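You operate a simulated robot arm through the tools that you are given. There is no shell and no other tool.

You are at the controls of a simulated robot arm. One attempt, no reset.

## Task
Tighten the vent screw named on the card, then pump the valve tester to 1.0 bar.
Fine: use the tee spanner of the same number and put it back; shut the bleed knob.

The check looks at the end state, three seconds after you hand in, the way a careful person would. Anything else that was tipped, shoved, dropped, spilled or broken makes it a failure.

## Robot
A 7-joint arm with a two-finger parallel gripper, fixed in place. Base frame: the origin is at the foot of the arm, x ahead of it, y to its left, z up; the work surface is at about z = 0.85. Lengths are in m, angles in degrees, forces in N, time in s.
Its first joint turns from -132.0 to 132.0 degrees. Payload 3.91 kg.
Tool frame: the origin (TCP) lies between the finger pads and is the grasp point; the fingertips stand 0.03 m ahead of it; z points along the fingers, y is the line along which they close. Largest opening 0.11 m; finger width 0.02, thickness 0.01; the body of the gripper, 0.048 by 0.112 m, starts 0.055 m behind the TCP.
Orientation is told as [roll, pitch, yaw] about the base's x, y, z axes, in that order, counted from this pose: with the fingers straight down and closing along the base's y, the tool's x points along the base's -x, its y along +y and its z along -z.

## Interface
- The arm moves only by the tool drive_tool. Its argument "moves" is a list that holds one entry, the list of rows, each a list of 7 numbers: the turn, a rotation vector about the base's x, y, z in degrees, then the shift along the base's x, y, z in m, then the opening, from 0 (shut) to 1 (fully open). In form: [[[rx, ry, rz, dx, dy, dz, gripper], ...]]. A call has 1 to 20 rows; each row shifts and turns the commanded pose from where the row before left it. A row lasts 0.2 s, in which the tool goes at most 0.05 m and 8.6 degrees; a call with a longer step from one row to the next is refused whole, and so is a gripper value outside its range. A pose out of reach is approached as far as the arm can. The call stops where the force on the tool passes 40 N (or 10 N more than at its start, if that is more) or the arm is blocked; 0.2 s more then pass. The fingers move at their own pace (about 0.108 m/s each) and stop on an object; they squeeze with about 31 N. The grip force told is the motor's: it shows also when the fingers shut on nothing. Time passes only in rows, and 0.2 s behind the last, so rows that do not move let the fingers close. It gives the time, the measured TCP pose, the force on the tool (base axes), the opening and the grip force at its end, in the units of the frame above (readings bear some noise), with the torque about the TCP (base axes, N m) and any sound that the robot's microphone picked up.
- Cameras (640 x 400 px; columns grow to the right, rows downward): "scene" is fixed at [0.4119, -0.5122, 1.6347]; the picture's right is [0.93, -0.36, 0.00], its down [-0.22, -0.56, -0.80] and it looks along [0.29, 0.74, -0.61] (base axes); focal length 339 px, centre (320, 200). "wrist" rides on the gripper at [0.072, 0.017, -0.103] in the tool frame; the picture's right is [-0.23, 0.97, 0.00], its down [-0.76, -0.18, -0.62] and it looks along [-0.61, -0.14, 0.78] (tool axes); focal length 222 px, centre (320, 200). There is no depth. A picture from a camera that has moved, and an enlarged one, comes with that camera's place and axes in the base frame and with its lens. The place of the scene camera against the robot may be out by one fixed shift of up to 0.025 m in any direction.
- snapshot(camera): a new picture of that camera. The clock stands still meanwhile.
- close_up(camera, box): a new picture of the part [left, top, right, bottom] of that camera's present view, enlarged. The clock stands still meanwhile.
- job_done(): hands the job in; it is judged then, once.

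Places have to be worked out from the pictures, the camera data and where the tool is seen. Open the gripper and draw the arm clear of the work before you hand the job in, unless the task says otherwise.

The tools are called by a JSON object that holds its "api" and its "payload". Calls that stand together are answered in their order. drive_tool: Moves the arm, as the interface text tells. Its arguments: {"type":"object","properties":{"moves":{"type":"array"}},"required":["moves"]} The other tools are called the same way: snapshot (camera) takes a picture; close_up (camera, box) takes an enlarged picture of a part of a camera's view; job_done () hands the job in.

At the start:

```text
time_s: 0.0
ee_pos: [0.5322, 0.4297, 1.205]
tcp_rot: [0.0, 0.0, 0.0]
force: [0.0, -0.2, -0.3]
moment: [0.03, 0.0, -0.02]
gripper_width: 0.1099
grip_force: 0.0
```

scene: 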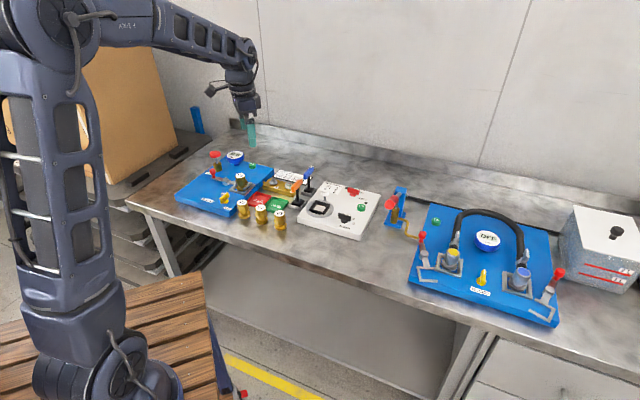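
wrist: 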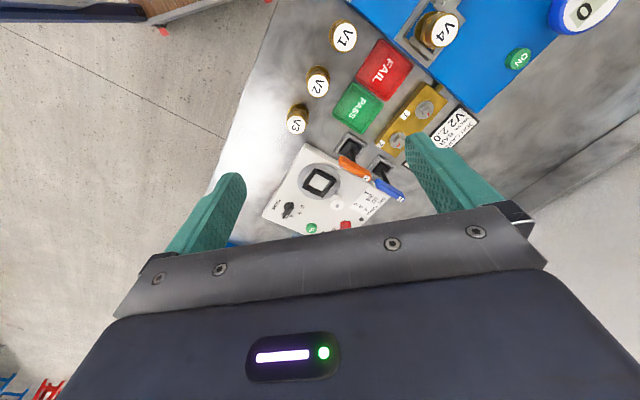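

I start by looking closely at the scene: the card, the vent screws block, the spanners and the valve tester.

{"api": "close_up", "payload": {"camera": "scene", "box": [170, 130, 330, 230]}}

{"api": "close_up", "payload": {"camera": "scene", "box": [290, 150, 450, 250]}}

{"api": "close_up", "payload": {"camera": "wrist", "box": [320, 0, 640, 200]}}

{"api": "close_up", "payload": {"camera": "wrist", "box": [240, 80, 480, 230]}}

{"api": "close_up", "payload": {"camera": "scene", "box": [400, 190, 640, 340]}}

```text
4.00 times, centred on (250, 180) of scene
camera zoom: at [0.4119, -0.5122, 1.6347], right [0.93, -0.36, 0.0], down [-0.22, -0.56, -0.8], along [0.29, 0.74, -0.61], focal length 1355 px, centre (600, 280)
```

zoom: 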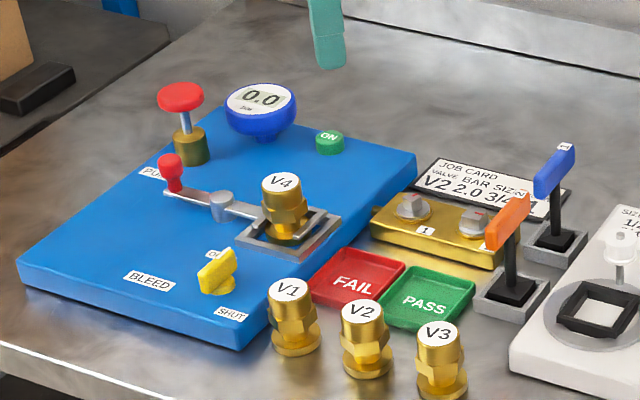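

```text
4.00 times, centred on (370, 200) of scene
camera zoom: at [0.4119, -0.5122, 1.6347], right [0.93, -0.36, 0.0], down [-0.22, -0.56, -0.8], along [0.29, 0.74, -0.61], focal length 1355 px, centre (120, 200)
```

zoom: 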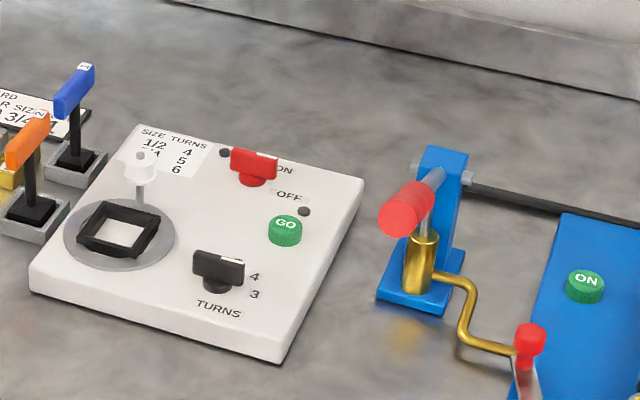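

```text
2.00 times, centred on (480, 100) of wrist
camera zoom: at [0.4609, 0.4452, 1.3086], right [0.23, 0.97, 0.0], down [0.76, -0.18, 0.62], along [0.61, -0.14, -0.78], focal length 444 px, centre (0, 400)
```

zoom: 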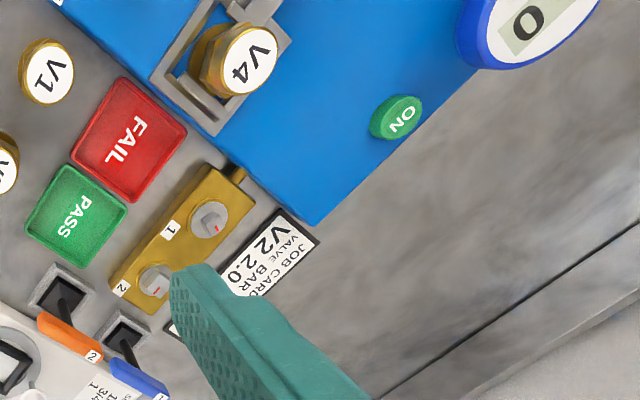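

```text
2.67 times, centred on (360, 155) of wrist
camera zoom: at [0.4609, 0.4452, 1.3086], right [0.23, 0.97, 0.0], down [0.76, -0.18, 0.62], along [0.61, -0.14, -0.78], focal length 592 px, centre (213, 320)
```

zoom: 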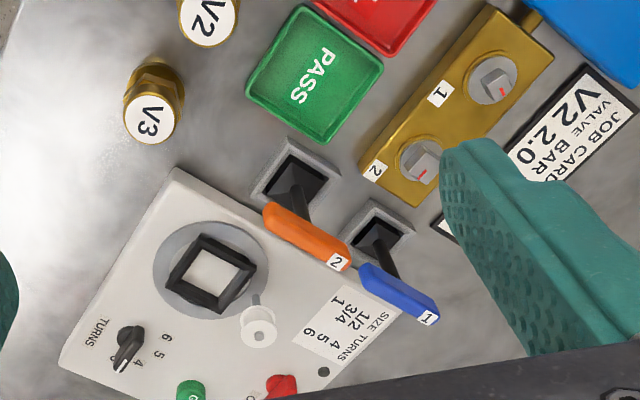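

```text
2.67 times, centred on (520, 265) of scene
camera zoom: at [0.4119, -0.5122, 1.6347], right [0.93, -0.36, 0.0], down [-0.22, -0.56, -0.8], along [0.29, 0.74, -0.61], focal length 903 px, centre (-213, 27)
```

zoom: 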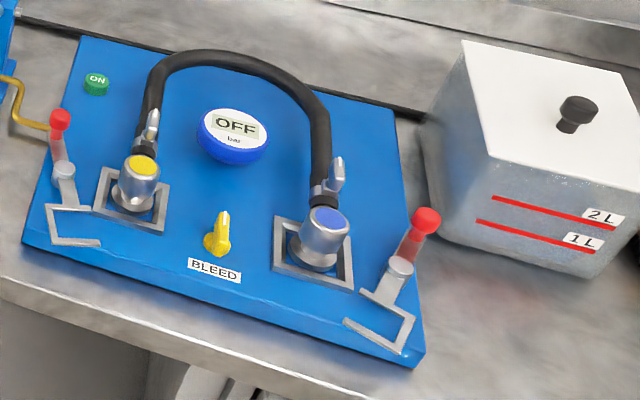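

The card lists "V2 2.0 3/4 …" with a last column hidden by the finger. I move the wrist camera left to read the card, the two vent screws and the spanners.

{"api": "drive_tool", "payload": {"moves": [[[0, 0, 0, 0, 0.045, 0, 1], [0, 0, 0, 0, 0.045, 0, 1], [0, 0, 0, 0, 0.045, 0, 1], [0, 0, 0, 0, 0, 0, 1]]]}}

{"api": "snapshot", "payload": {"camera": "wrist"}}

{"api": "close_up", "payload": {"camera": "wrist", "box": [240, 60, 400, 160]}}

```text
time_s: 1.0
ee_pos: [0.5313, 0.5644, 1.2047]
tcp_rot: [-0.1, 0.1, 0.0]
force: [0.4, 0.6, 0.2]
moment: [0.0, 0.03, 0.0]
gripper_width: 0.1099
grip_force: 0.1
```

```text
taken
camera wrist: at [0.4598, 0.5809, 1.3086], right [0.23, 0.97, 0.0], down [0.76, -0.18, 0.62], along [0.61, -0.14, -0.78], focal length 222 px, centre (320, 200)
```

wrist: 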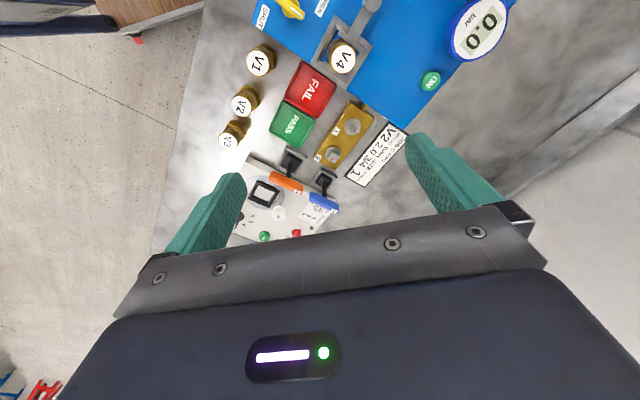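

```text
4.00 times, centred on (320, 110) of wrist
camera zoom: at [0.4598, 0.5809, 1.3086], right [0.23, 0.97, 0.0], down [0.76, -0.18, 0.62], along [0.61, -0.14, -0.78], focal length 888 px, centre (320, 560)
```

zoom: 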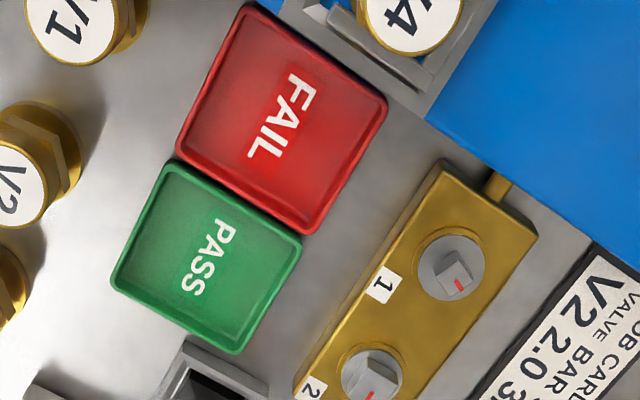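

{"api": "close_up", "payload": {"camera": "wrist", "box": [310, 110, 430, 185]}}

{"api": "close_up", "payload": {"camera": "wrist", "box": [230, 130, 390, 230]}}

{"api": "close_up", "payload": {"camera": "wrist", "box": [240, 0, 520, 175]}}

```text
5.33 times, centred on (370, 148) of wrist
camera zoom: at [0.4598, 0.5809, 1.3086], right [0.23, 0.97, 0.0], down [0.76, -0.18, 0.62], along [0.61, -0.14, -0.78], focal length 1185 px, centre (53, 480)
```

zoom: 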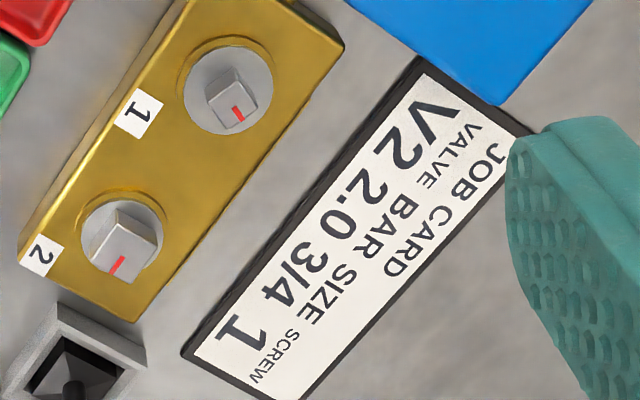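

```text
4.00 times, centred on (310, 180) of wrist
camera zoom: at [0.4598, 0.5809, 1.3086], right [0.23, 0.97, 0.0], down [0.76, -0.18, 0.62], along [0.61, -0.14, -0.78], focal length 888 px, centre (360, 280)
```

zoom: 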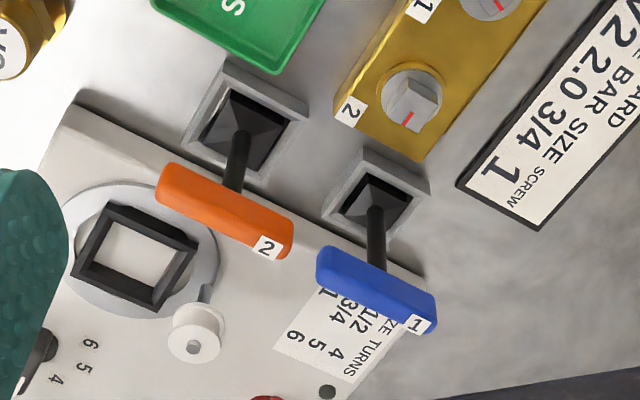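

```text
2.29 times, centred on (380, 88) of wrist
camera zoom: at [0.4598, 0.5809, 1.3086], right [0.23, 0.97, 0.0], down [0.76, -0.18, 0.62], along [0.61, -0.14, -0.78], focal length 508 px, centre (183, 457)
```

zoom: 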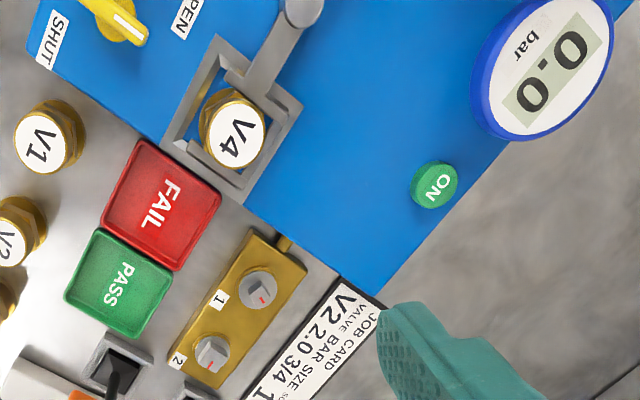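

The card says SCREW 1, so I want spanner 1 (blue), standing near (0.75, 0.52) with its handle along +45° at z≈0.95. Screw 1 is near (0.628, 0.607, 0.885). I turn the gripper to yaw 45° and move to a second viewpoint to pin these down.

{"api": "drive_tool", "payload": {"moves": [[[0, 0, 7.5, 0.0177, -0.0187, -0.0183, 1], [0, 0, 7.5, 0.0177, -0.0187, -0.0183, 1], [0, 0, 7.5, 0.0177, -0.0187, -0.0183, 1], [0, 0, 7.5, 0.0177, -0.0187, -0.0183, 1], [0, 0, 7.5, 0.0177, -0.0187, -0.0183, 1], [0, 0, 7.5, 0.0177, -0.0187, -0.0183, 1], [0, 0, 0, 0, 0, 0, 1]]]}}

{"api": "snapshot", "payload": {"camera": "wrist"}}

{"api": "close_up", "payload": {"camera": "scene", "box": [230, 130, 390, 230]}}

```text
time_s: 2.6
ee_pos: [0.6384, 0.4514, 1.0965]
tcp_rot: [0.0, 0.0, 45.1]
force: [-0.5, -0.7, -0.3]
moment: [0.02, -0.04, -0.02]
gripper_width: 0.11
grip_force: 0.0
```

```text
taken
camera wrist: at [0.5766, 0.4123, 1.1996], right [-0.53, 0.85, 0.0], down [0.66, 0.41, 0.62], along [0.53, 0.33, -0.78], focal length 222 px, centre (320, 200)
```

wrist: 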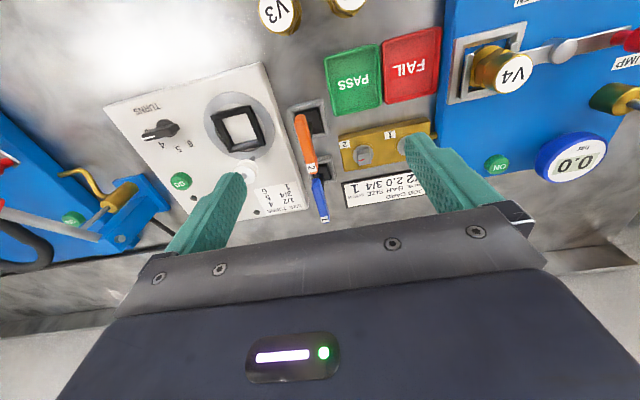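

```text
4.00 times, centred on (310, 180) of scene
camera zoom: at [0.4119, -0.5122, 1.6347], right [0.93, -0.36, 0.0], down [-0.22, -0.56, -0.8], along [0.29, 0.74, -0.61], focal length 1355 px, centre (360, 280)
```

zoom: 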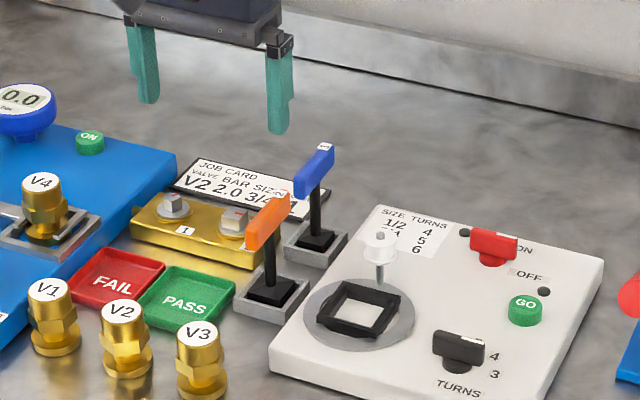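

{"api": "close_up", "payload": {"camera": "wrist", "box": [270, 90, 350, 140]}}

{"api": "close_up", "payload": {"camera": "wrist", "box": [270, 140, 400, 221]}}

{"api": "close_up", "payload": {"camera": "scene", "box": [255, 160, 335, 210]}}

```text
8.00 times, centred on (310, 115) of wrist
camera zoom: at [0.5766, 0.4123, 1.1996], right [-0.53, 0.85, 0.0], down [0.66, 0.41, 0.62], along [0.53, 0.33, -0.78], focal length 1777 px, centre (400, 880)
```

zoom: 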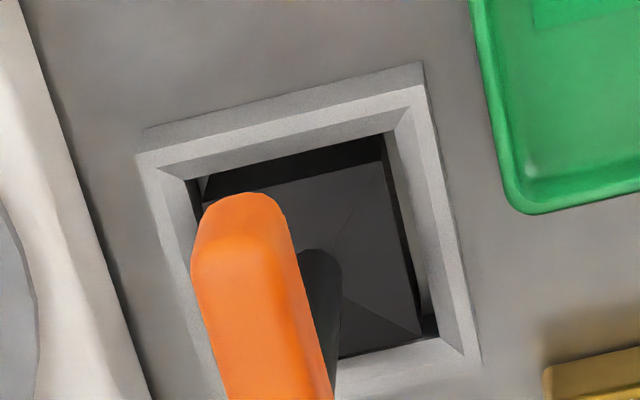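

```text
4.92 times, centred on (335, 180) of wrist
camera zoom: at [0.5766, 0.4123, 1.1996], right [-0.53, 0.85, 0.0], down [0.66, 0.41, 0.62], along [0.53, 0.33, -0.78], focal length 1094 px, centre (246, 296)
```

zoom: 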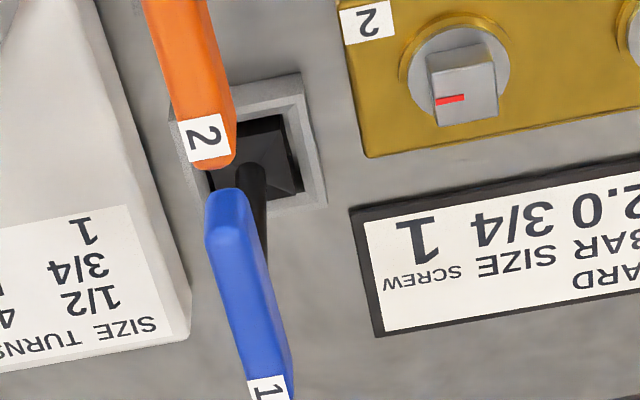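

```text
8.00 times, centred on (295, 185) of scene
camera zoom: at [0.4119, -0.5122, 1.6347], right [0.93, -0.36, 0.0], down [-0.22, -0.56, -0.8], along [0.29, 0.74, -0.61], focal length 2710 px, centre (520, 320)
```

zoom: 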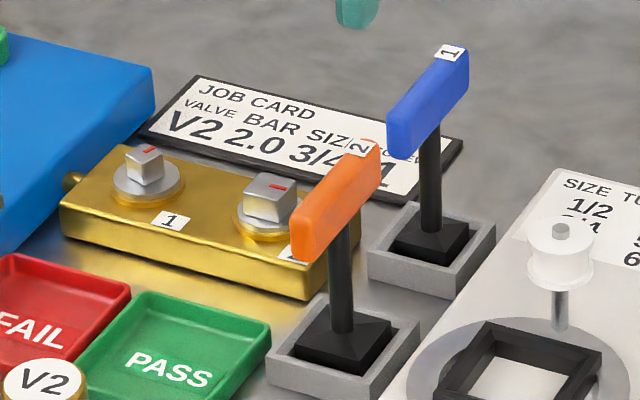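

{"api": "close_up", "payload": {"camera": "wrist", "box": [274, 160, 354, 230]}}

{"api": "close_up", "payload": {"camera": "wrist", "box": [330, 115, 450, 190]}}

```text
5.71 times, centred on (314, 195) of wrist
camera zoom: at [0.5766, 0.4123, 1.1996], right [-0.53, 0.85, 0.0], down [0.66, 0.41, 0.62], along [0.53, 0.33, -0.78], focal length 1269 px, centre (354, 229)
```

zoom: 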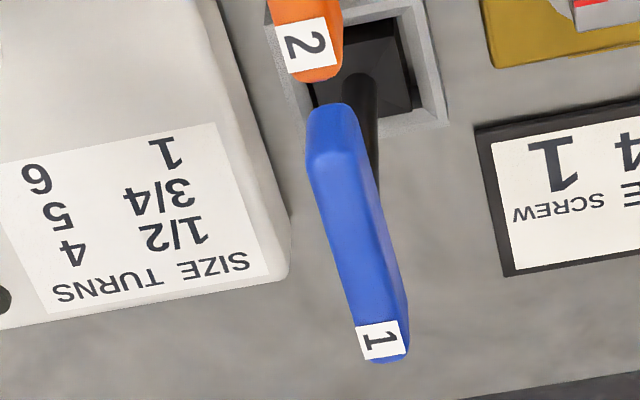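

```text
5.33 times, centred on (390, 152) of wrist
camera zoom: at [0.5766, 0.4123, 1.1996], right [-0.53, 0.85, 0.0], down [0.66, 0.41, 0.62], along [0.53, 0.33, -0.78], focal length 1185 px, centre (-53, 453)
```

zoom: 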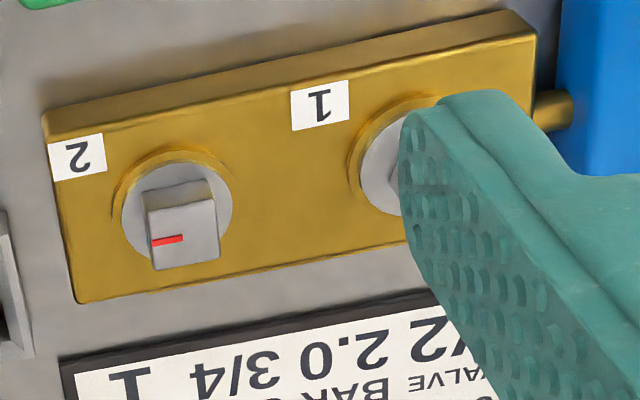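

The handle of spanner 1 is centred near (0.7515, 0.523), top z≈0.955, running along about +43°. Before grasping it, I step back toward screw 1 to get an unobstructed view of its square head.

{"api": "drive_tool", "payload": {"moves": [[[0, 0, 0, -0.035, 0.022, 0, 1], [0, 0, 0, -0.035, 0.022, 0, 1], [0, 0, 0, -0.035, 0.022, 0, 1], [0, 0, 0, -0.02, 0.018, 0, 1], [0, 0, 0, 0, 0, 0, 1]]]}}

{"api": "snapshot", "payload": {"camera": "wrist"}}

{"api": "close_up", "payload": {"camera": "wrist", "box": [276, 150, 356, 200]}}

```text
time_s: 3.8
ee_pos: [0.5153, 0.5357, 1.0965]
tcp_rot: [0.0, 0.0, 45.1]
force: [0.5, -0.1, 0.1]
moment: [-0.02, 0.02, 0.01]
gripper_width: 0.1098
grip_force: 0.0
```

```text
taken
camera wrist: at [0.4534, 0.4958, 1.1991], right [-0.53, 0.85, 0.0], down [0.66, 0.41, 0.62], along [0.53, 0.33, -0.78], focal length 222 px, centre (320, 200)
```

wrist: 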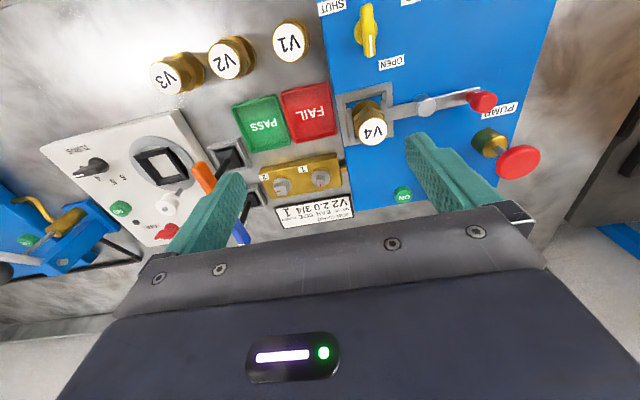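

```text
8.00 times, centred on (316, 175) of wrist
camera zoom: at [0.4534, 0.4958, 1.1991], right [-0.53, 0.85, 0.0], down [0.66, 0.41, 0.62], along [0.53, 0.33, -0.78], focal length 1777 px, centre (352, 400)
```

zoom: 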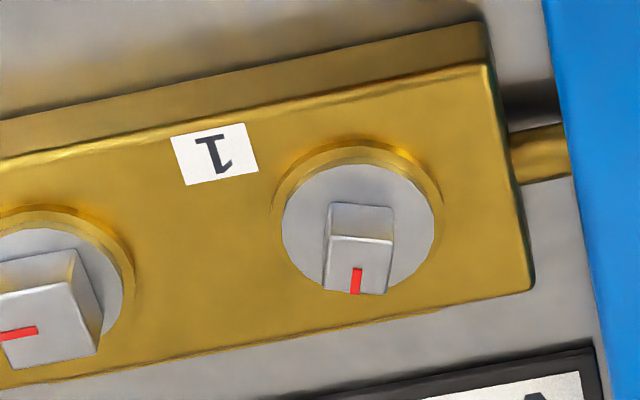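

Screw 1's square head (about 12.7 mm) is centred near (0.626, 0.605), top z≈0.90, with its sides at about 28° (mod 90). Now I move above spanner 1's handle and look again before I lower.

{"api": "drive_tool", "payload": {"moves": [[[0, 0, 0, 0.04, -0.002, 0, 0.6], [0, 0, 0, 0.04, -0.002, 0, 0.6], [0, 0, 0, 0.04, -0.002, 0, 0.6], [0, 0, 0, 0.04, -0.002, 0, 0.6], [0, 0, -1.1, 0.04, -0.002, 0, 0.6], [0, 0, 0, 0.036, -0.0027, 0, 0.6], [0, 0, 0, 0, 0, -0.03, 0.6], [0, 0, 0, 0, 0, -0.03, 0.6], [0, 0, 0, 0, 0, 0, 0.6]]]}}

{"api": "snapshot", "payload": {"camera": "wrist"}}

{"api": "close_up", "payload": {"camera": "scene", "box": [255, 130, 375, 205]}}

```text
time_s: 5.8
ee_pos: [0.7494, 0.5242, 1.0364]
tcp_rot: [0.0, -0.1, 43.9]
force: [0.2, 0.3, 0.1]
moment: [0.03, 0.01, 0.0]
gripper_width: 0.0662
grip_force: 0.0
```

```text
taken
camera wrist: at [0.6864, 0.4851, 1.14], right [-0.51, 0.86, 0.0], down [0.67, 0.4, 0.62], along [0.54, 0.32, -0.78], focal length 222 px, centre (320, 200)
```

wrist: 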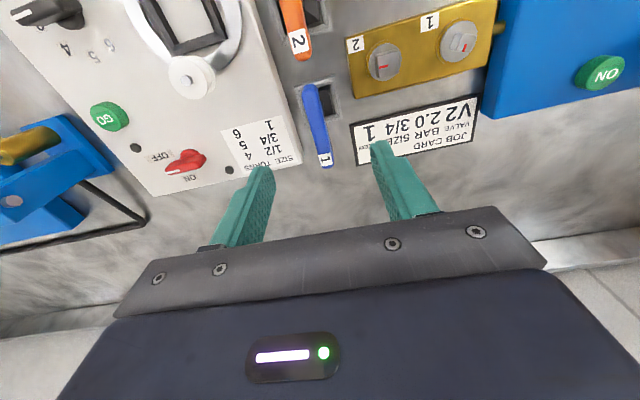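

```text
5.33 times, centred on (315, 168) of scene
camera zoom: at [0.4119, -0.5122, 1.6347], right [0.93, -0.36, 0.0], down [-0.22, -0.56, -0.8], along [0.29, 0.74, -0.61], focal length 1807 px, centre (347, 373)
```

zoom: 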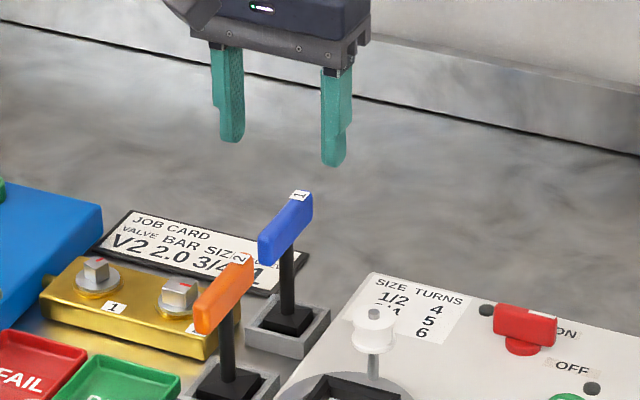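

{"api": "close_up", "payload": {"camera": "wrist", "box": [270, 70, 390, 175]}}

```text
3.81 times, centred on (330, 122) of wrist
camera zoom: at [0.6864, 0.4851, 1.14], right [-0.51, 0.86, 0.0], down [0.67, 0.4, 0.62], along [0.54, 0.32, -0.78], focal length 846 px, centre (282, 495)
```

zoom: 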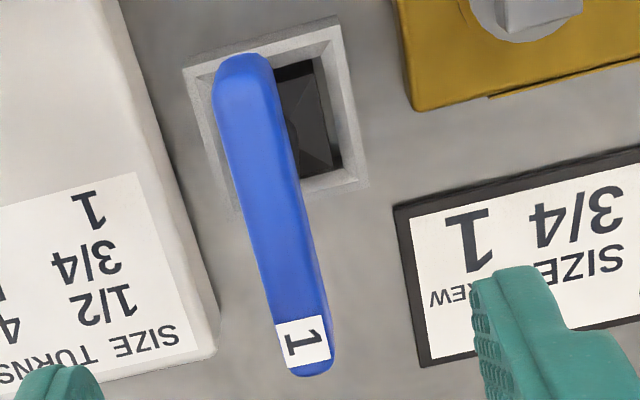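

The handle is centred at about (0.752, 0.524) at 44.6°, and the fingers straddle it. I lower to z≈0.945 and close.

{"api": "drive_tool", "payload": {"moves": [[[0, 0, 0.5, 0.0023, -0.0005, -0.03, 0.6], [0, 0, 0, 0, 0, -0.03, 0.6], [0, 0, 0, 0, 0, -0.02, 0.6], [0, 0, 0, 0, 0, -0.011, 0.6], [0, 0, 0, 0, 0, 0, 0.6]]]}}

{"api": "close_up", "payload": {"camera": "scene", "box": [255, 130, 375, 205]}}

```text
time_s: 7.0
ee_pos: [0.7517, 0.5225, 0.9449]
tcp_rot: [0.1, 0.0, 44.4]
force: [0.9, 0.3, 0.4]
moment: [-0.03, 0.02, 0.01]
gripper_width: 0.066
grip_force: 0.0
```

```text
5.33 times, centred on (315, 168) of scene
camera zoom: at [0.4119, -0.5122, 1.6347], right [0.93, -0.36, 0.0], down [-0.22, -0.56, -0.8], along [0.29, 0.74, -0.61], focal length 1807 px, centre (347, 373)
```

zoom: 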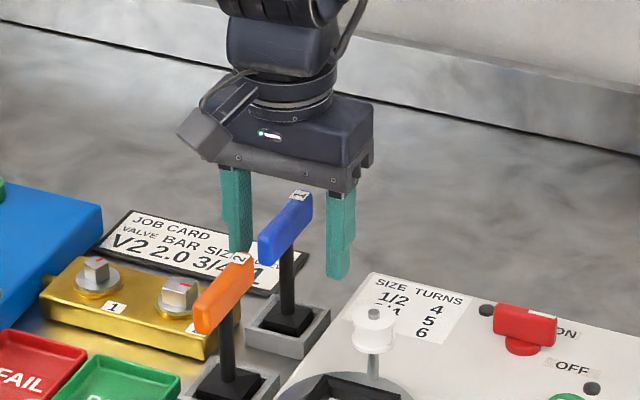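

The fingers stand on either side of the handle with no contact. I close now.

{"api": "drive_tool", "payload": {"moves": [[[0, 0, 0, 0, 0, 0, 0.3], [0, 0, 0, 0, 0, 0, 0], [0, 0, 0, 0, 0, 0, 0], [0, 0, 0, 0, 0, 0, 0]]]}}

{"api": "close_up", "payload": {"camera": "scene", "box": [255, 130, 375, 205]}}

{"api": "close_up", "payload": {"camera": "wrist", "box": [240, 0, 400, 100]}}

```text
time_s: 8.0
ee_pos: [0.752, 0.5223, 0.9442]
tcp_rot: [0.0, 0.0, 44.4]
force: [-0.9, 0.9, -0.4]
moment: [0.0, 0.03, 0.01]
gripper_width: 0.0128
grip_force: 30.9
```

```text
5.33 times, centred on (315, 168) of scene
camera zoom: at [0.4119, -0.5122, 1.6347], right [0.93, -0.36, 0.0], down [-0.22, -0.56, -0.8], along [0.29, 0.74, -0.61], focal length 1807 px, centre (347, 373)
```

zoom: 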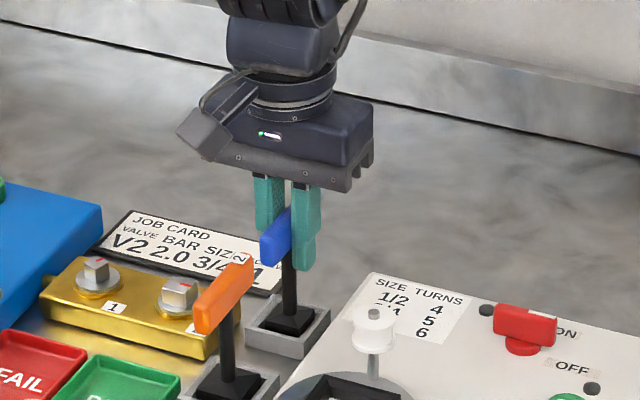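

```text
4.00 times, centred on (320, 50) of wrist
camera zoom: at [0.689, 0.4832, 1.0477], right [-0.52, 0.85, 0.0], down [0.67, 0.41, 0.62], along [0.53, 0.32, -0.78], focal length 888 px, centre (320, 800)
```

zoom: 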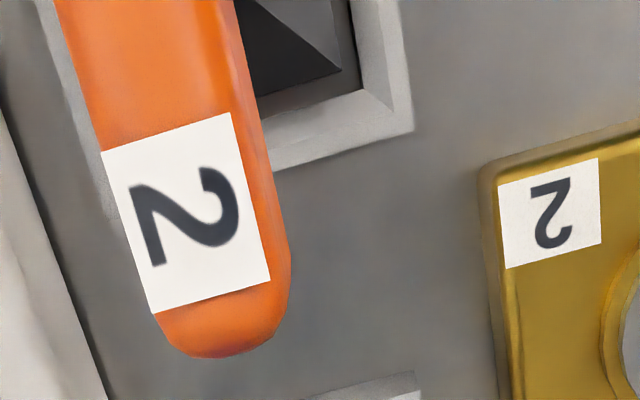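

The handle is gripped (12.8 mm wide) at TCP (0.752, 0.5225, 0.9445), yaw 44.4, which I'll reuse for putting it back. Lifting it straight up.

{"api": "drive_tool", "payload": {"moves": [[[0, 0, 0, 0, 0, 0.01, 0], [0, 0, 0, 0, 0, 0.015, 0], [0, 0, 0, 0, 0, 0.025, 0], [0, 0, 0, 0, 0, 0.025, 0], [0, 0, 0, 0, 0, 0.025, 0], [0, 0, 0, 0, 0, 0, 0]]]}}

{"api": "close_up", "payload": {"camera": "scene", "box": [245, 110, 365, 185]}}

{"api": "snapshot", "payload": {"camera": "wrist"}}

```text
time_s: 9.4
ee_pos: [0.7509, 0.5224, 1.0457]
tcp_rot: [0.0, 0.0, 44.3]
force: [0.2, 0.3, -3.0]
moment: [0.02, 0.05, 0.07]
gripper_width: 0.0129
grip_force: 31.3
```

```text
5.33 times, centred on (305, 148) of scene
camera zoom: at [0.4119, -0.5122, 1.6347], right [0.93, -0.36, 0.0], down [-0.22, -0.56, -0.8], along [0.29, 0.74, -0.61], focal length 1807 px, centre (400, 480)
```

zoom: 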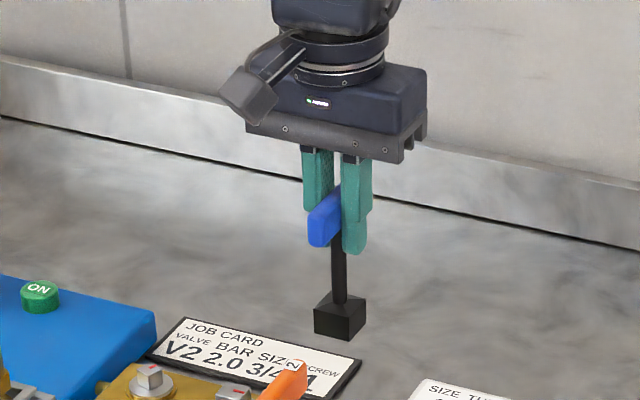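

```text
taken
camera wrist: at [0.6883, 0.4831, 1.1487], right [-0.52, 0.85, 0.0], down [0.67, 0.41, 0.62], along [0.53, 0.32, -0.78], focal length 222 px, centre (320, 200)
```

wrist: 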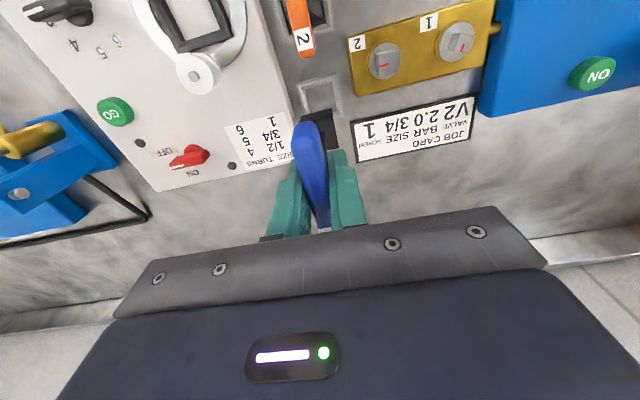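

{"api": "close_up", "payload": {"camera": "wrist", "box": [270, 85, 370, 235]}}

{"api": "close_up", "payload": {"camera": "scene", "box": [285, 130, 335, 180]}}

```text
2.67 times, centred on (320, 160) of wrist
camera zoom: at [0.6883, 0.4831, 1.1487], right [-0.52, 0.85, 0.0], down [0.67, 0.41, 0.62], along [0.53, 0.32, -0.78], focal length 592 px, centre (320, 307)
```

zoom: 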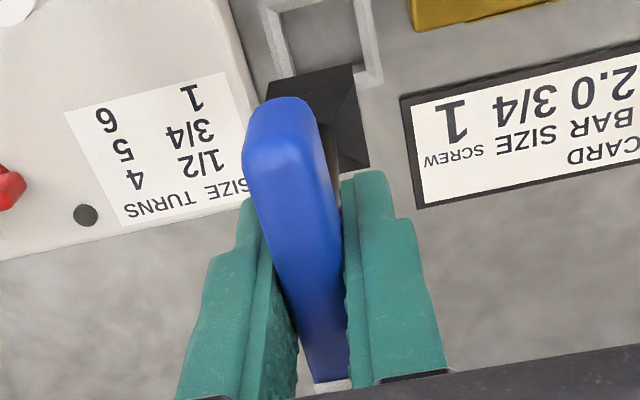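

```text
8.00 times, centred on (310, 155) of scene
camera zoom: at [0.4119, -0.5122, 1.6347], right [0.93, -0.36, 0.0], down [-0.22, -0.56, -0.8], along [0.29, 0.74, -0.61], focal length 2710 px, centre (400, 560)
```

zoom: 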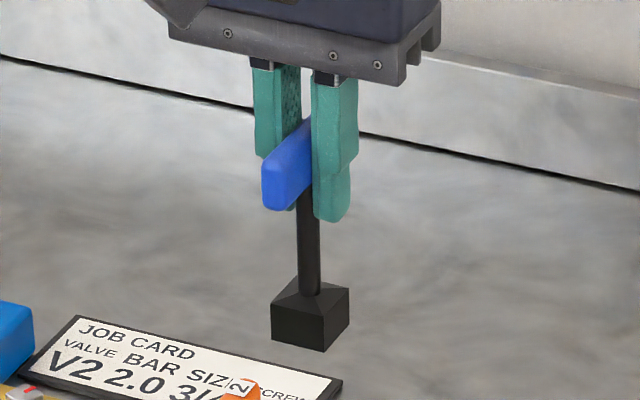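

The spanner hangs straight in the grip, with its shaft about 1–2 mm beyond the TCP along the handle. I carry it above screw 1, turning to align with the head (yaw ≈28°), and check before lowering.

{"api": "drive_tool", "payload": {"moves": [[[0, 0, -3.3, -0.0252, 0.0164, 0, 0], [0, 0, -3.3, -0.0252, 0.0164, 0, 0], [0, 0, -3.3, -0.0252, 0.0164, 0, 0], [0, 0, -3.3, -0.0252, 0.0164, 0, 0], [0, 0, -3.3, -0.0252, 0.0164, 0, 0], [0, 0, 0, 0, 0, -0.02, 0], [0, 0, 0, 0, 0, 0, 0]]]}}

{"api": "close_up", "payload": {"camera": "scene", "box": [235, 130, 315, 210]}}

{"api": "snapshot", "payload": {"camera": "wrist"}}

{"api": "close_up", "payload": {"camera": "wrist", "box": [260, 60, 380, 180]}}

```text
time_s: 11.0
ee_pos: [0.626, 0.6069, 1.0247]
tcp_rot: [0.0, 0.0, 27.9]
force: [-0.1, 0.1, -3.0]
moment: [0.02, 0.01, 0.02]
gripper_width: 0.0128
grip_force: 31.1
```

```text
5.00 times, centred on (275, 170) of scene
camera zoom: at [0.4119, -0.5122, 1.6347], right [0.93, -0.36, 0.0], down [-0.22, -0.56, -0.8], along [0.29, 0.74, -0.61], focal length 1694 px, centre (545, 350)
```

zoom: 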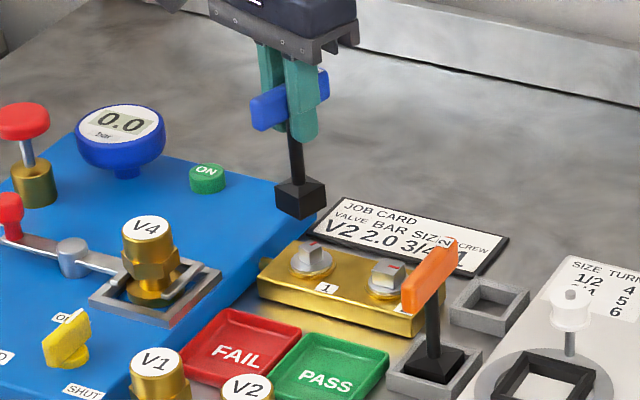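

```text
taken
camera wrist: at [0.5551, 0.5866, 1.1276], right [-0.25, 0.97, 0.0], down [0.76, 0.2, 0.62], along [0.6, 0.16, -0.78], focal length 222 px, centre (320, 200)
```

wrist: 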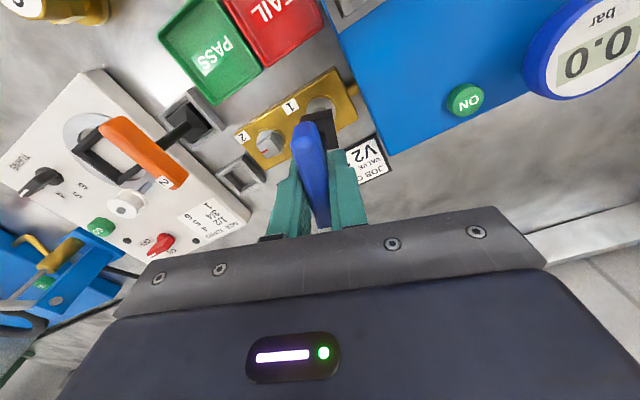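

```text
3.33 times, centred on (320, 120) of wrist
camera zoom: at [0.5551, 0.5866, 1.1276], right [-0.25, 0.97, 0.0], down [0.76, 0.2, 0.62], along [0.6, 0.16, -0.78], focal length 740 px, centre (320, 467)
```

zoom: 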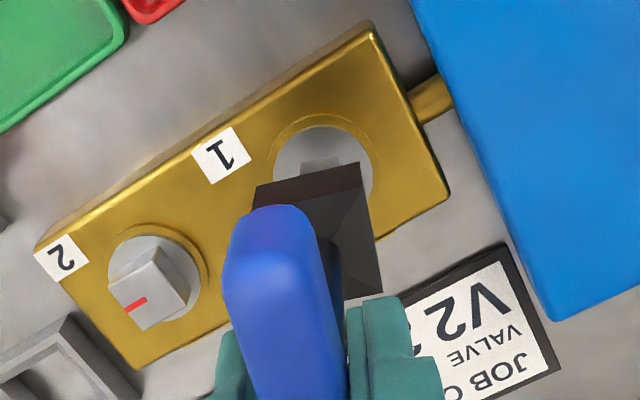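

{"api": "close_up", "payload": {"camera": "scene", "box": [260, 155, 300, 195]}}

{"api": "close_up", "payload": {"camera": "wrist", "box": [290, 90, 350, 150]}}

```text
10.00 times, centred on (280, 175) of scene
camera zoom: at [0.4119, -0.5122, 1.6347], right [0.93, -0.36, 0.0], down [-0.22, -0.56, -0.8], along [0.29, 0.74, -0.61], focal length 3387 px, centre (720, 450)
```

zoom: 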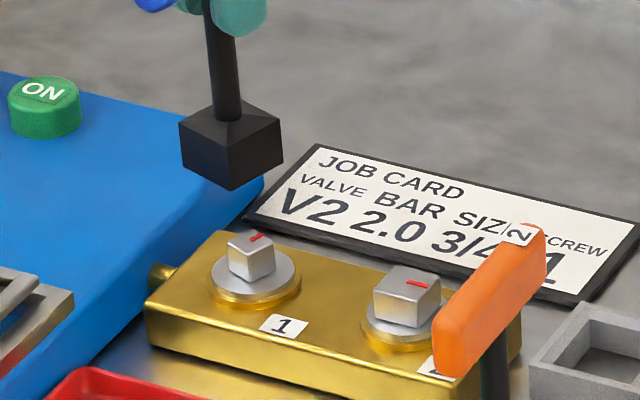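

```text
6.67 times, centred on (320, 120) of wrist
camera zoom: at [0.5551, 0.5866, 1.1276], right [-0.25, 0.97, 0.0], down [0.76, 0.2, 0.62], along [0.6, 0.16, -0.78], focal length 1481 px, centre (320, 733)
```

zoom: 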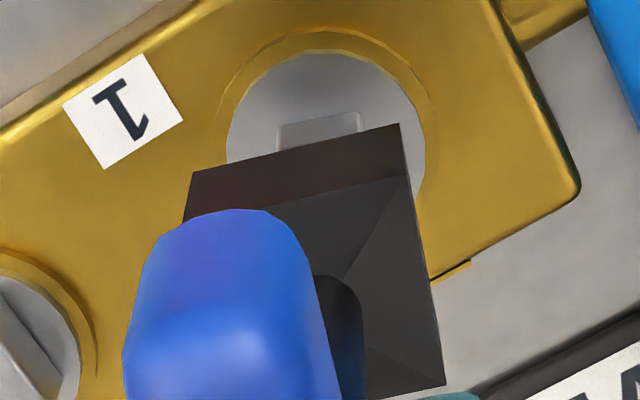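

Comparing block and screw in both views, the spanner's block needs about +4.5 mm along the handle direction (≈ +0.0042, +0.0022) and about −1° of yaw. I make that correction, lower to just above the head, and recheck with little parallax.

{"api": "drive_tool", "payload": {"moves": [[[0, 0, -1, 0.0042, 0.0022, -0.01, 0], [0, 0, 0, 0, 0, -0.015, 0], [0, 0, 0, 0, 0, 0, 0]]]}}

{"api": "close_up", "payload": {"camera": "scene", "box": [260, 155, 300, 195]}}

{"api": "close_up", "payload": {"camera": "wrist", "box": [290, 90, 350, 150]}}

```text
time_s: 11.8
ee_pos: [0.6297, 0.6058, 0.998]
tcp_rot: [0.0, 0.0, 26.9]
force: [0.0, 0.1, -2.7]
moment: [0.0, -0.03, 0.0]
gripper_width: 0.0129
grip_force: 31.3
```

```text
10.00 times, centred on (280, 175) of scene
camera zoom: at [0.4119, -0.5122, 1.6347], right [0.93, -0.36, 0.0], down [-0.22, -0.56, -0.8], along [0.29, 0.74, -0.61], focal length 3387 px, centre (720, 450)
```

zoom: 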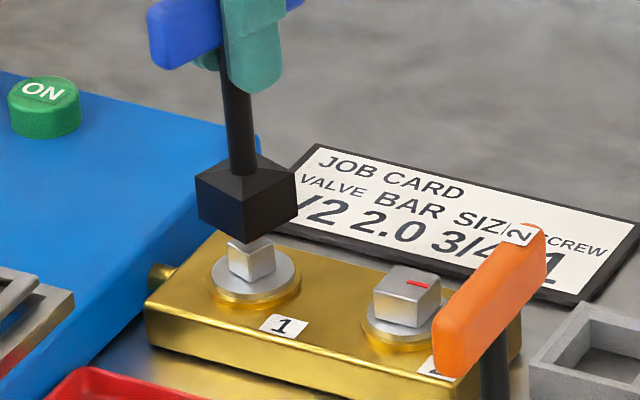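

```text
6.67 times, centred on (320, 120) of wrist
camera zoom: at [0.559, 0.5889, 1.1016], right [-0.24, 0.97, 0.0], down [0.76, 0.19, 0.62], along [0.61, 0.15, -0.78], focal length 1481 px, centre (320, 733)
```

zoom: 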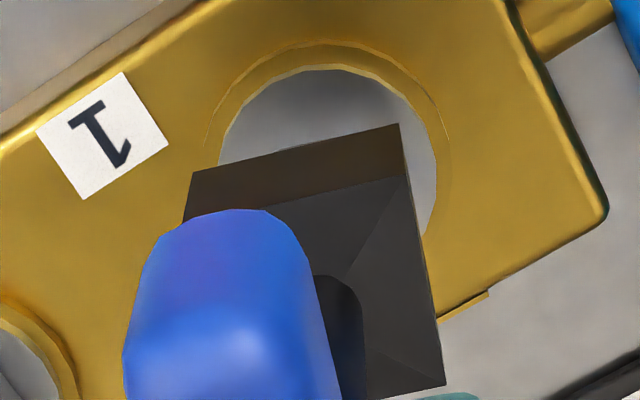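

In the scene view the block's bottom centre projects onto the head centre to within a pixel; the wrist view suggests at most 1 mm sideways. I nudge half a millimetre and lower slowly, watching the force.

{"api": "drive_tool", "payload": {"moves": [[[0, 0, 0, -0.0002, 0.0005, -0.004, 0], [0, 0, 0, 0, 0, -0.003, 0], [0, 0, 0, 0, 0, -0.003, 0], [0, 0, 0, 0, 0, -0.002, 0], [0, 0, 0, 0, 0, -0.002, 0], [0, 0, 0, 0, 0, 0, 0]]]}}

{"api": "close_up", "payload": {"camera": "scene", "box": [260, 155, 300, 195]}}

```text
time_s: 13.2
ee_pos: [0.6298, 0.6075, 0.9845]
tcp_rot: [0.0, 0.0, 26.9]
force: [-0.3, 0.5, -3.5]
moment: [0.02, 0.02, 0.03]
gripper_width: 0.0131
grip_force: 31.1
```

```text
10.00 times, centred on (280, 175) of scene
camera zoom: at [0.4119, -0.5122, 1.6347], right [0.93, -0.36, 0.0], down [-0.22, -0.56, -0.8], along [0.29, 0.74, -0.61], focal length 3387 px, centre (720, 450)
```

zoom: 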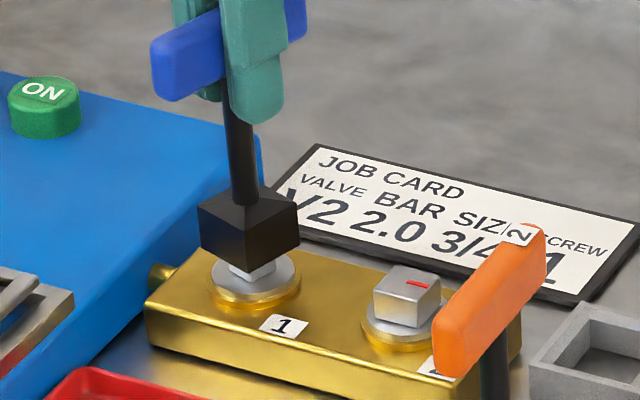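

No extra force, and the block's lower rim is already around the head. I continue down.

{"api": "drive_tool", "payload": {"moves": [[[0, 0, 0, 0, 0, -0.003, 0], [0, 0, 0, 0, 0, -0.003, 0], [0, 0, 0, 0, 0, -0.002, 0], [0, 0, 0, 0, 0, -0.002, 0], [0, 0, 0, 0, 0, 0, 0]]]}}

{"api": "close_up", "payload": {"camera": "scene", "box": [260, 155, 300, 195]}}

```text
time_s: 14.4
ee_pos: [0.6297, 0.6077, 0.9749]
tcp_rot: [0.1, 0.1, 26.9]
force: [-0.6, 0.3, -2.5]
moment: [-0.02, 0.02, -0.03]
gripper_width: 0.0129
grip_force: 30.5
```

```text
10.00 times, centred on (280, 175) of scene
camera zoom: at [0.4119, -0.5122, 1.6347], right [0.93, -0.36, 0.0], down [-0.22, -0.56, -0.8], along [0.29, 0.74, -0.61], focal length 3387 px, centre (720, 450)
```

zoom: 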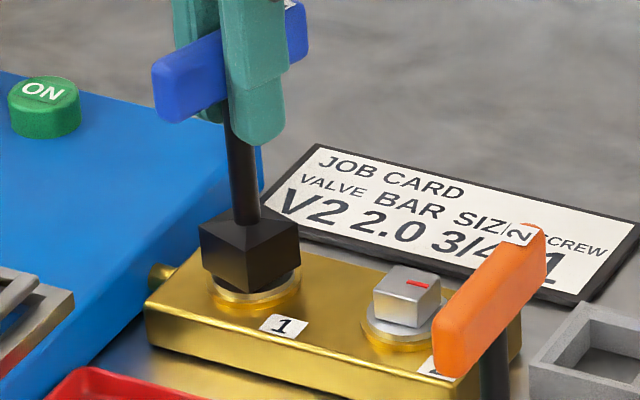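

The socket has slid over the head. I lower the last millimetres to find the seat.

{"api": "drive_tool", "payload": {"moves": [[[0, 0, 0, 0, 0, -0.001, 0], [0, 0, 0, 0, 0, -0.001, 0], [0, 0, 0, 0, 0, -0.001, 0], [0, 0, 0, 0, 0, 0, 0]]]}}

```text
time_s: 15.4
ee_pos: [0.629, 0.6066, 0.9717]
tcp_rot: [0.0, 0.0, 26.9]
force: [0.0, 0.5, -2.6]
moment: [-0.02, 0.0, 0.01]
gripper_width: 0.0127
grip_force: 31.3
```

The socket is engaged with no load. I begin turning clockwise (negative about z) in small steps and watch the torque.

{"api": "drive_tool", "payload": {"moves": [[[0, 0, -4, 0, 0, 0, 0], [0, 0, -4, 0, 0, 0, 0], [0, 0, -4, 0, 0, 0, 0], [0, 0, 0, 0, 0, 0, 0]]]}}

{"api": "close_up", "payload": {"camera": "scene", "box": [260, 155, 300, 195]}}

```text
time_s: 16.4
ee_pos: [0.6294, 0.6066, 0.9721]
tcp_rot: [0.0, 0.0, 14.9]
force: [0.7, 0.0, -2.6]
moment: [0.0, 0.01, -0.02]
gripper_width: 0.0132
grip_force: 31.2
```

```text
10.00 times, centred on (280, 175) of scene
camera zoom: at [0.4119, -0.5122, 1.6347], right [0.93, -0.36, 0.0], down [-0.22, -0.56, -0.8], along [0.29, 0.74, -0.61], focal length 3387 px, centre (720, 450)
```

zoom: 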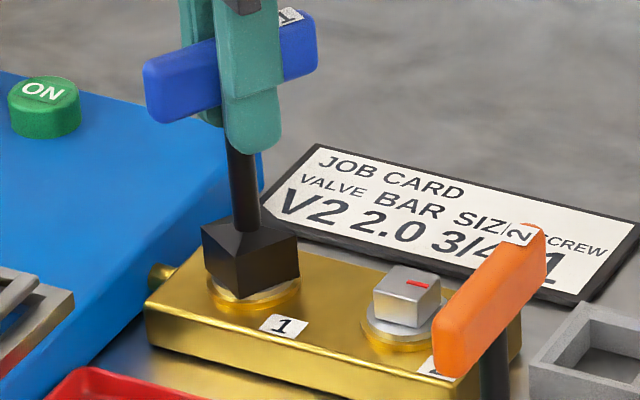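

{"api": "drive_tool", "payload": {"moves": [[[0, 0, -5, 0, 0, 0, 0], [0, 0, -5, 0, 0, 0, 0], [0, 0, -5, 0, 0, 0, 0], [0, 0, -5, 0, 0, 0, 0], [0, 0, 0, 0, 0, 0, 0]]]}}

{"api": "close_up", "payload": {"camera": "scene", "box": [260, 155, 300, 195]}}

```text
time_s: 17.6
ee_pos: [0.6295, 0.6084, 0.9725]
tcp_rot: [0.0, 0.0, -5.2]
force: [2.1, 4.8, -0.3]
moment: [0.35, -0.16, 0.03]
gripper_width: 0.0127
grip_force: 31.3
```

```text
10.00 times, centred on (280, 175) of scene
camera zoom: at [0.4119, -0.5122, 1.6347], right [0.93, -0.36, 0.0], down [-0.22, -0.56, -0.8], along [0.29, 0.74, -0.61], focal length 3387 px, centre (720, 450)
```

zoom: 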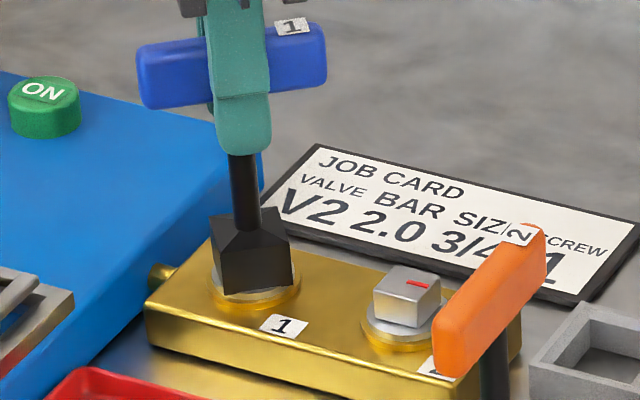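

The screw turns freely so far. A 5 N side load shows the spanner axis lies slightly off the TCP, so I relieve it with a small +y shift before continuing.

{"api": "drive_tool", "payload": {"moves": [[[0, 0, 0, 0.0004, 0.0012, 0, 0], [0, 0, 0, 0, 0, 0, 0]]]}}

```text
time_s: 18.2
ee_pos: [0.6302, 0.6084, 0.9726]
tcp_rot: [-0.1, 0.0, -5.1]
force: [-4.7, -3.4, -4.6]
moment: [-0.29, 0.28, 0.09]
gripper_width: 0.0129
grip_force: 30.7
```

{"api": "drive_tool", "payload": {"moves": [[[0, 0, -5, -0.0002, -0.0002, 0, 0], [0, 0, -5, -0.0001, 0.0001, 0, 0], [0, 0, -5, 0, 0.0001, 0, 0], [0, 0, -5, 0, 0.0001, 0, 0], [0, 0, 0, 0, 0, 0, 0]]]}}

{"api": "close_up", "payload": {"camera": "scene", "box": [260, 155, 300, 195]}}

```text
time_s: 19.4
ee_pos: [0.6296, 0.6091, 0.9717]
tcp_rot: [0.0, 0.0, -25.1]
force: [-0.2, -7.3, -6.3]
moment: [-0.62, -0.03, 0.06]
gripper_width: 0.0128
grip_force: 31.0
```

```text
10.00 times, centred on (280, 175) of scene
camera zoom: at [0.4119, -0.5122, 1.6347], right [0.93, -0.36, 0.0], down [-0.22, -0.56, -0.8], along [0.29, 0.74, -0.61], focal length 3387 px, centre (720, 450)
```

zoom: 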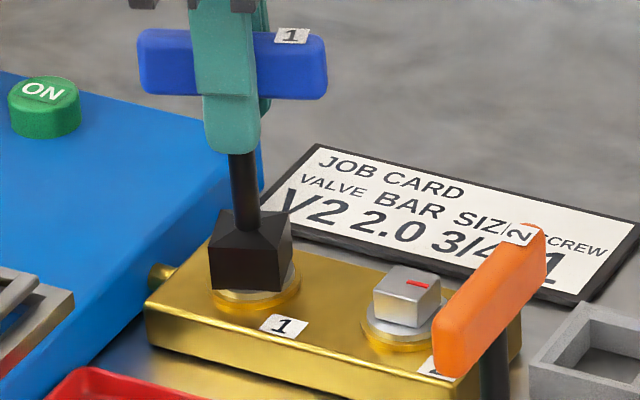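

Still turning freely with almost no torque. I ease off the −7 N side load and continue clockwise.

{"api": "drive_tool", "payload": {"moves": [[[0, 0, 0, 0, -0.0007, 0, 0], [0, 0, -5, 0, 0, 0, 0], [0, 0, -5, 0, 0, 0, 0], [0, 0, -5, 0, 0, 0, 0], [0, 0, 0, 0, 0, 0, 0]]]}}

```text
time_s: 20.6
ee_pos: [0.6288, 0.6078, 0.9722]
tcp_rot: [0.0, 0.0, -40.2]
force: [5.5, -4.6, -2.0]
moment: [-0.32, -0.47, 0.01]
gripper_width: 0.0129
grip_force: 31.2
```

{"api": "drive_tool", "payload": {"moves": [[[0, 0, -3, 0.0004, -0.0003, 0, 0], [0, 0, -5, 0.0002, -0.0002, 0, 0], [0, 0, -5, 0, 0, 0, 0], [0, 0, -5, 0, 0, 0, 0], [0, 0, 0, 0, 0, 0, 0]]]}}

{"api": "close_up", "payload": {"camera": "scene", "box": [260, 155, 300, 195]}}

```text
time_s: 21.8
ee_pos: [0.6307, 0.6087, 0.973]
tcp_rot: [0.1, 0.0, -58.1]
force: [-5.6, -3.4, -4.1]
moment: [-0.25, 0.34, 0.03]
gripper_width: 0.0128
grip_force: 31.0
```

```text
10.00 times, centred on (280, 175) of scene
camera zoom: at [0.4119, -0.5122, 1.6347], right [0.93, -0.36, 0.0], down [-0.22, -0.56, -0.8], along [0.29, 0.74, -0.61], focal length 3387 px, centre (720, 450)
```

zoom: 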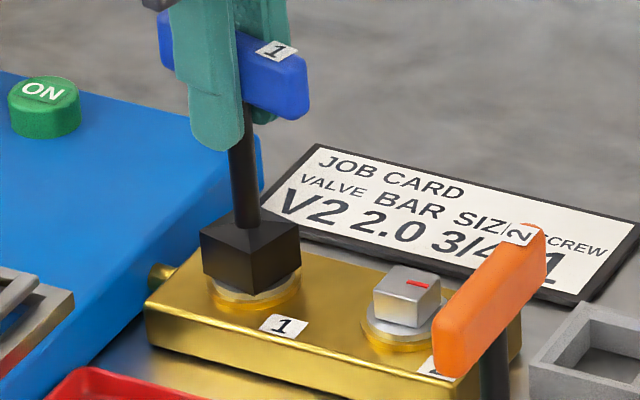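

Turned 85° so far without resistance. I keep going, easing the side load.

{"api": "drive_tool", "payload": {"moves": [[[0, 0, -5, -0.0005, -0.0004, 0, 0], [0, 0, -5, -0.0001, -0.0001, 0, 0], [0, 0, -5, 0, 0, 0, 0], [0, 0, -5, 0, 0, 0, 0], [0, 0, 0, 0, 0, 0, 0]]]}}

```text
time_s: 23.0
ee_pos: [0.6298, 0.6069, 0.973]
tcp_rot: [0.0, 0.0, -78.2]
force: [-2.6, -1.7, 3.2]
moment: [-0.11, 0.15, 0.82]
gripper_width: 0.0176
grip_force: 31.1
```

Torque has jumped to 0.82 N·m and the fingers are being pushed apart (the handle stays back about 13°), so the screw has come to its stop. I look at it.

{"api": "close_up", "payload": {"camera": "scene", "box": [260, 155, 300, 195]}}

{"api": "snapshot", "payload": {"camera": "wrist"}}

{"api": "close_up", "payload": {"camera": "wrist", "box": [260, 70, 400, 220]}}

```text
10.00 times, centred on (280, 175) of scene
camera zoom: at [0.4119, -0.5122, 1.6347], right [0.93, -0.36, 0.0], down [-0.22, -0.56, -0.8], along [0.29, 0.74, -0.61], focal length 3387 px, centre (720, 450)
```

zoom: 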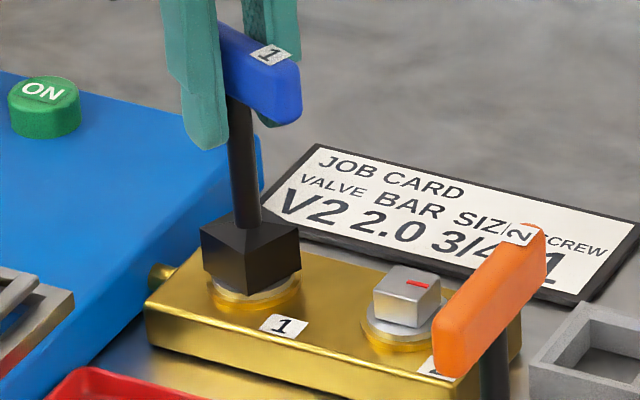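

```text
taken
camera wrist: at [0.6329, 0.6808, 1.0764], right [1.0, -0.02, 0.0], down [-0.02, -0.78, 0.62], along [-0.01, -0.62, -0.78], focal length 222 px, centre (320, 200)
```

wrist: 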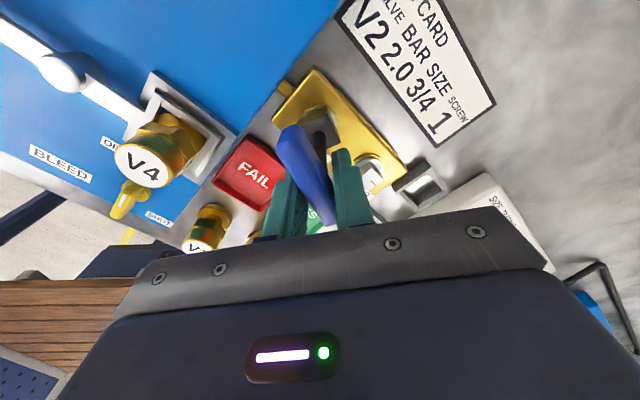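

```text
2.67 times, centred on (330, 145) of wrist
camera zoom: at [0.6329, 0.6808, 1.0764], right [1.0, -0.02, 0.0], down [-0.02, -0.78, 0.62], along [-0.01, -0.62, -0.78], focal length 592 px, centre (293, 347)
```

zoom: 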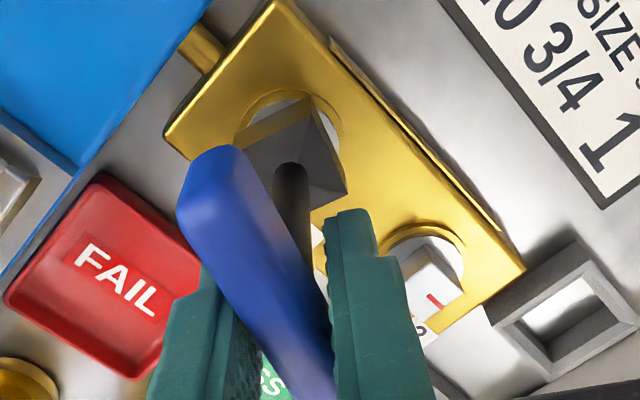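

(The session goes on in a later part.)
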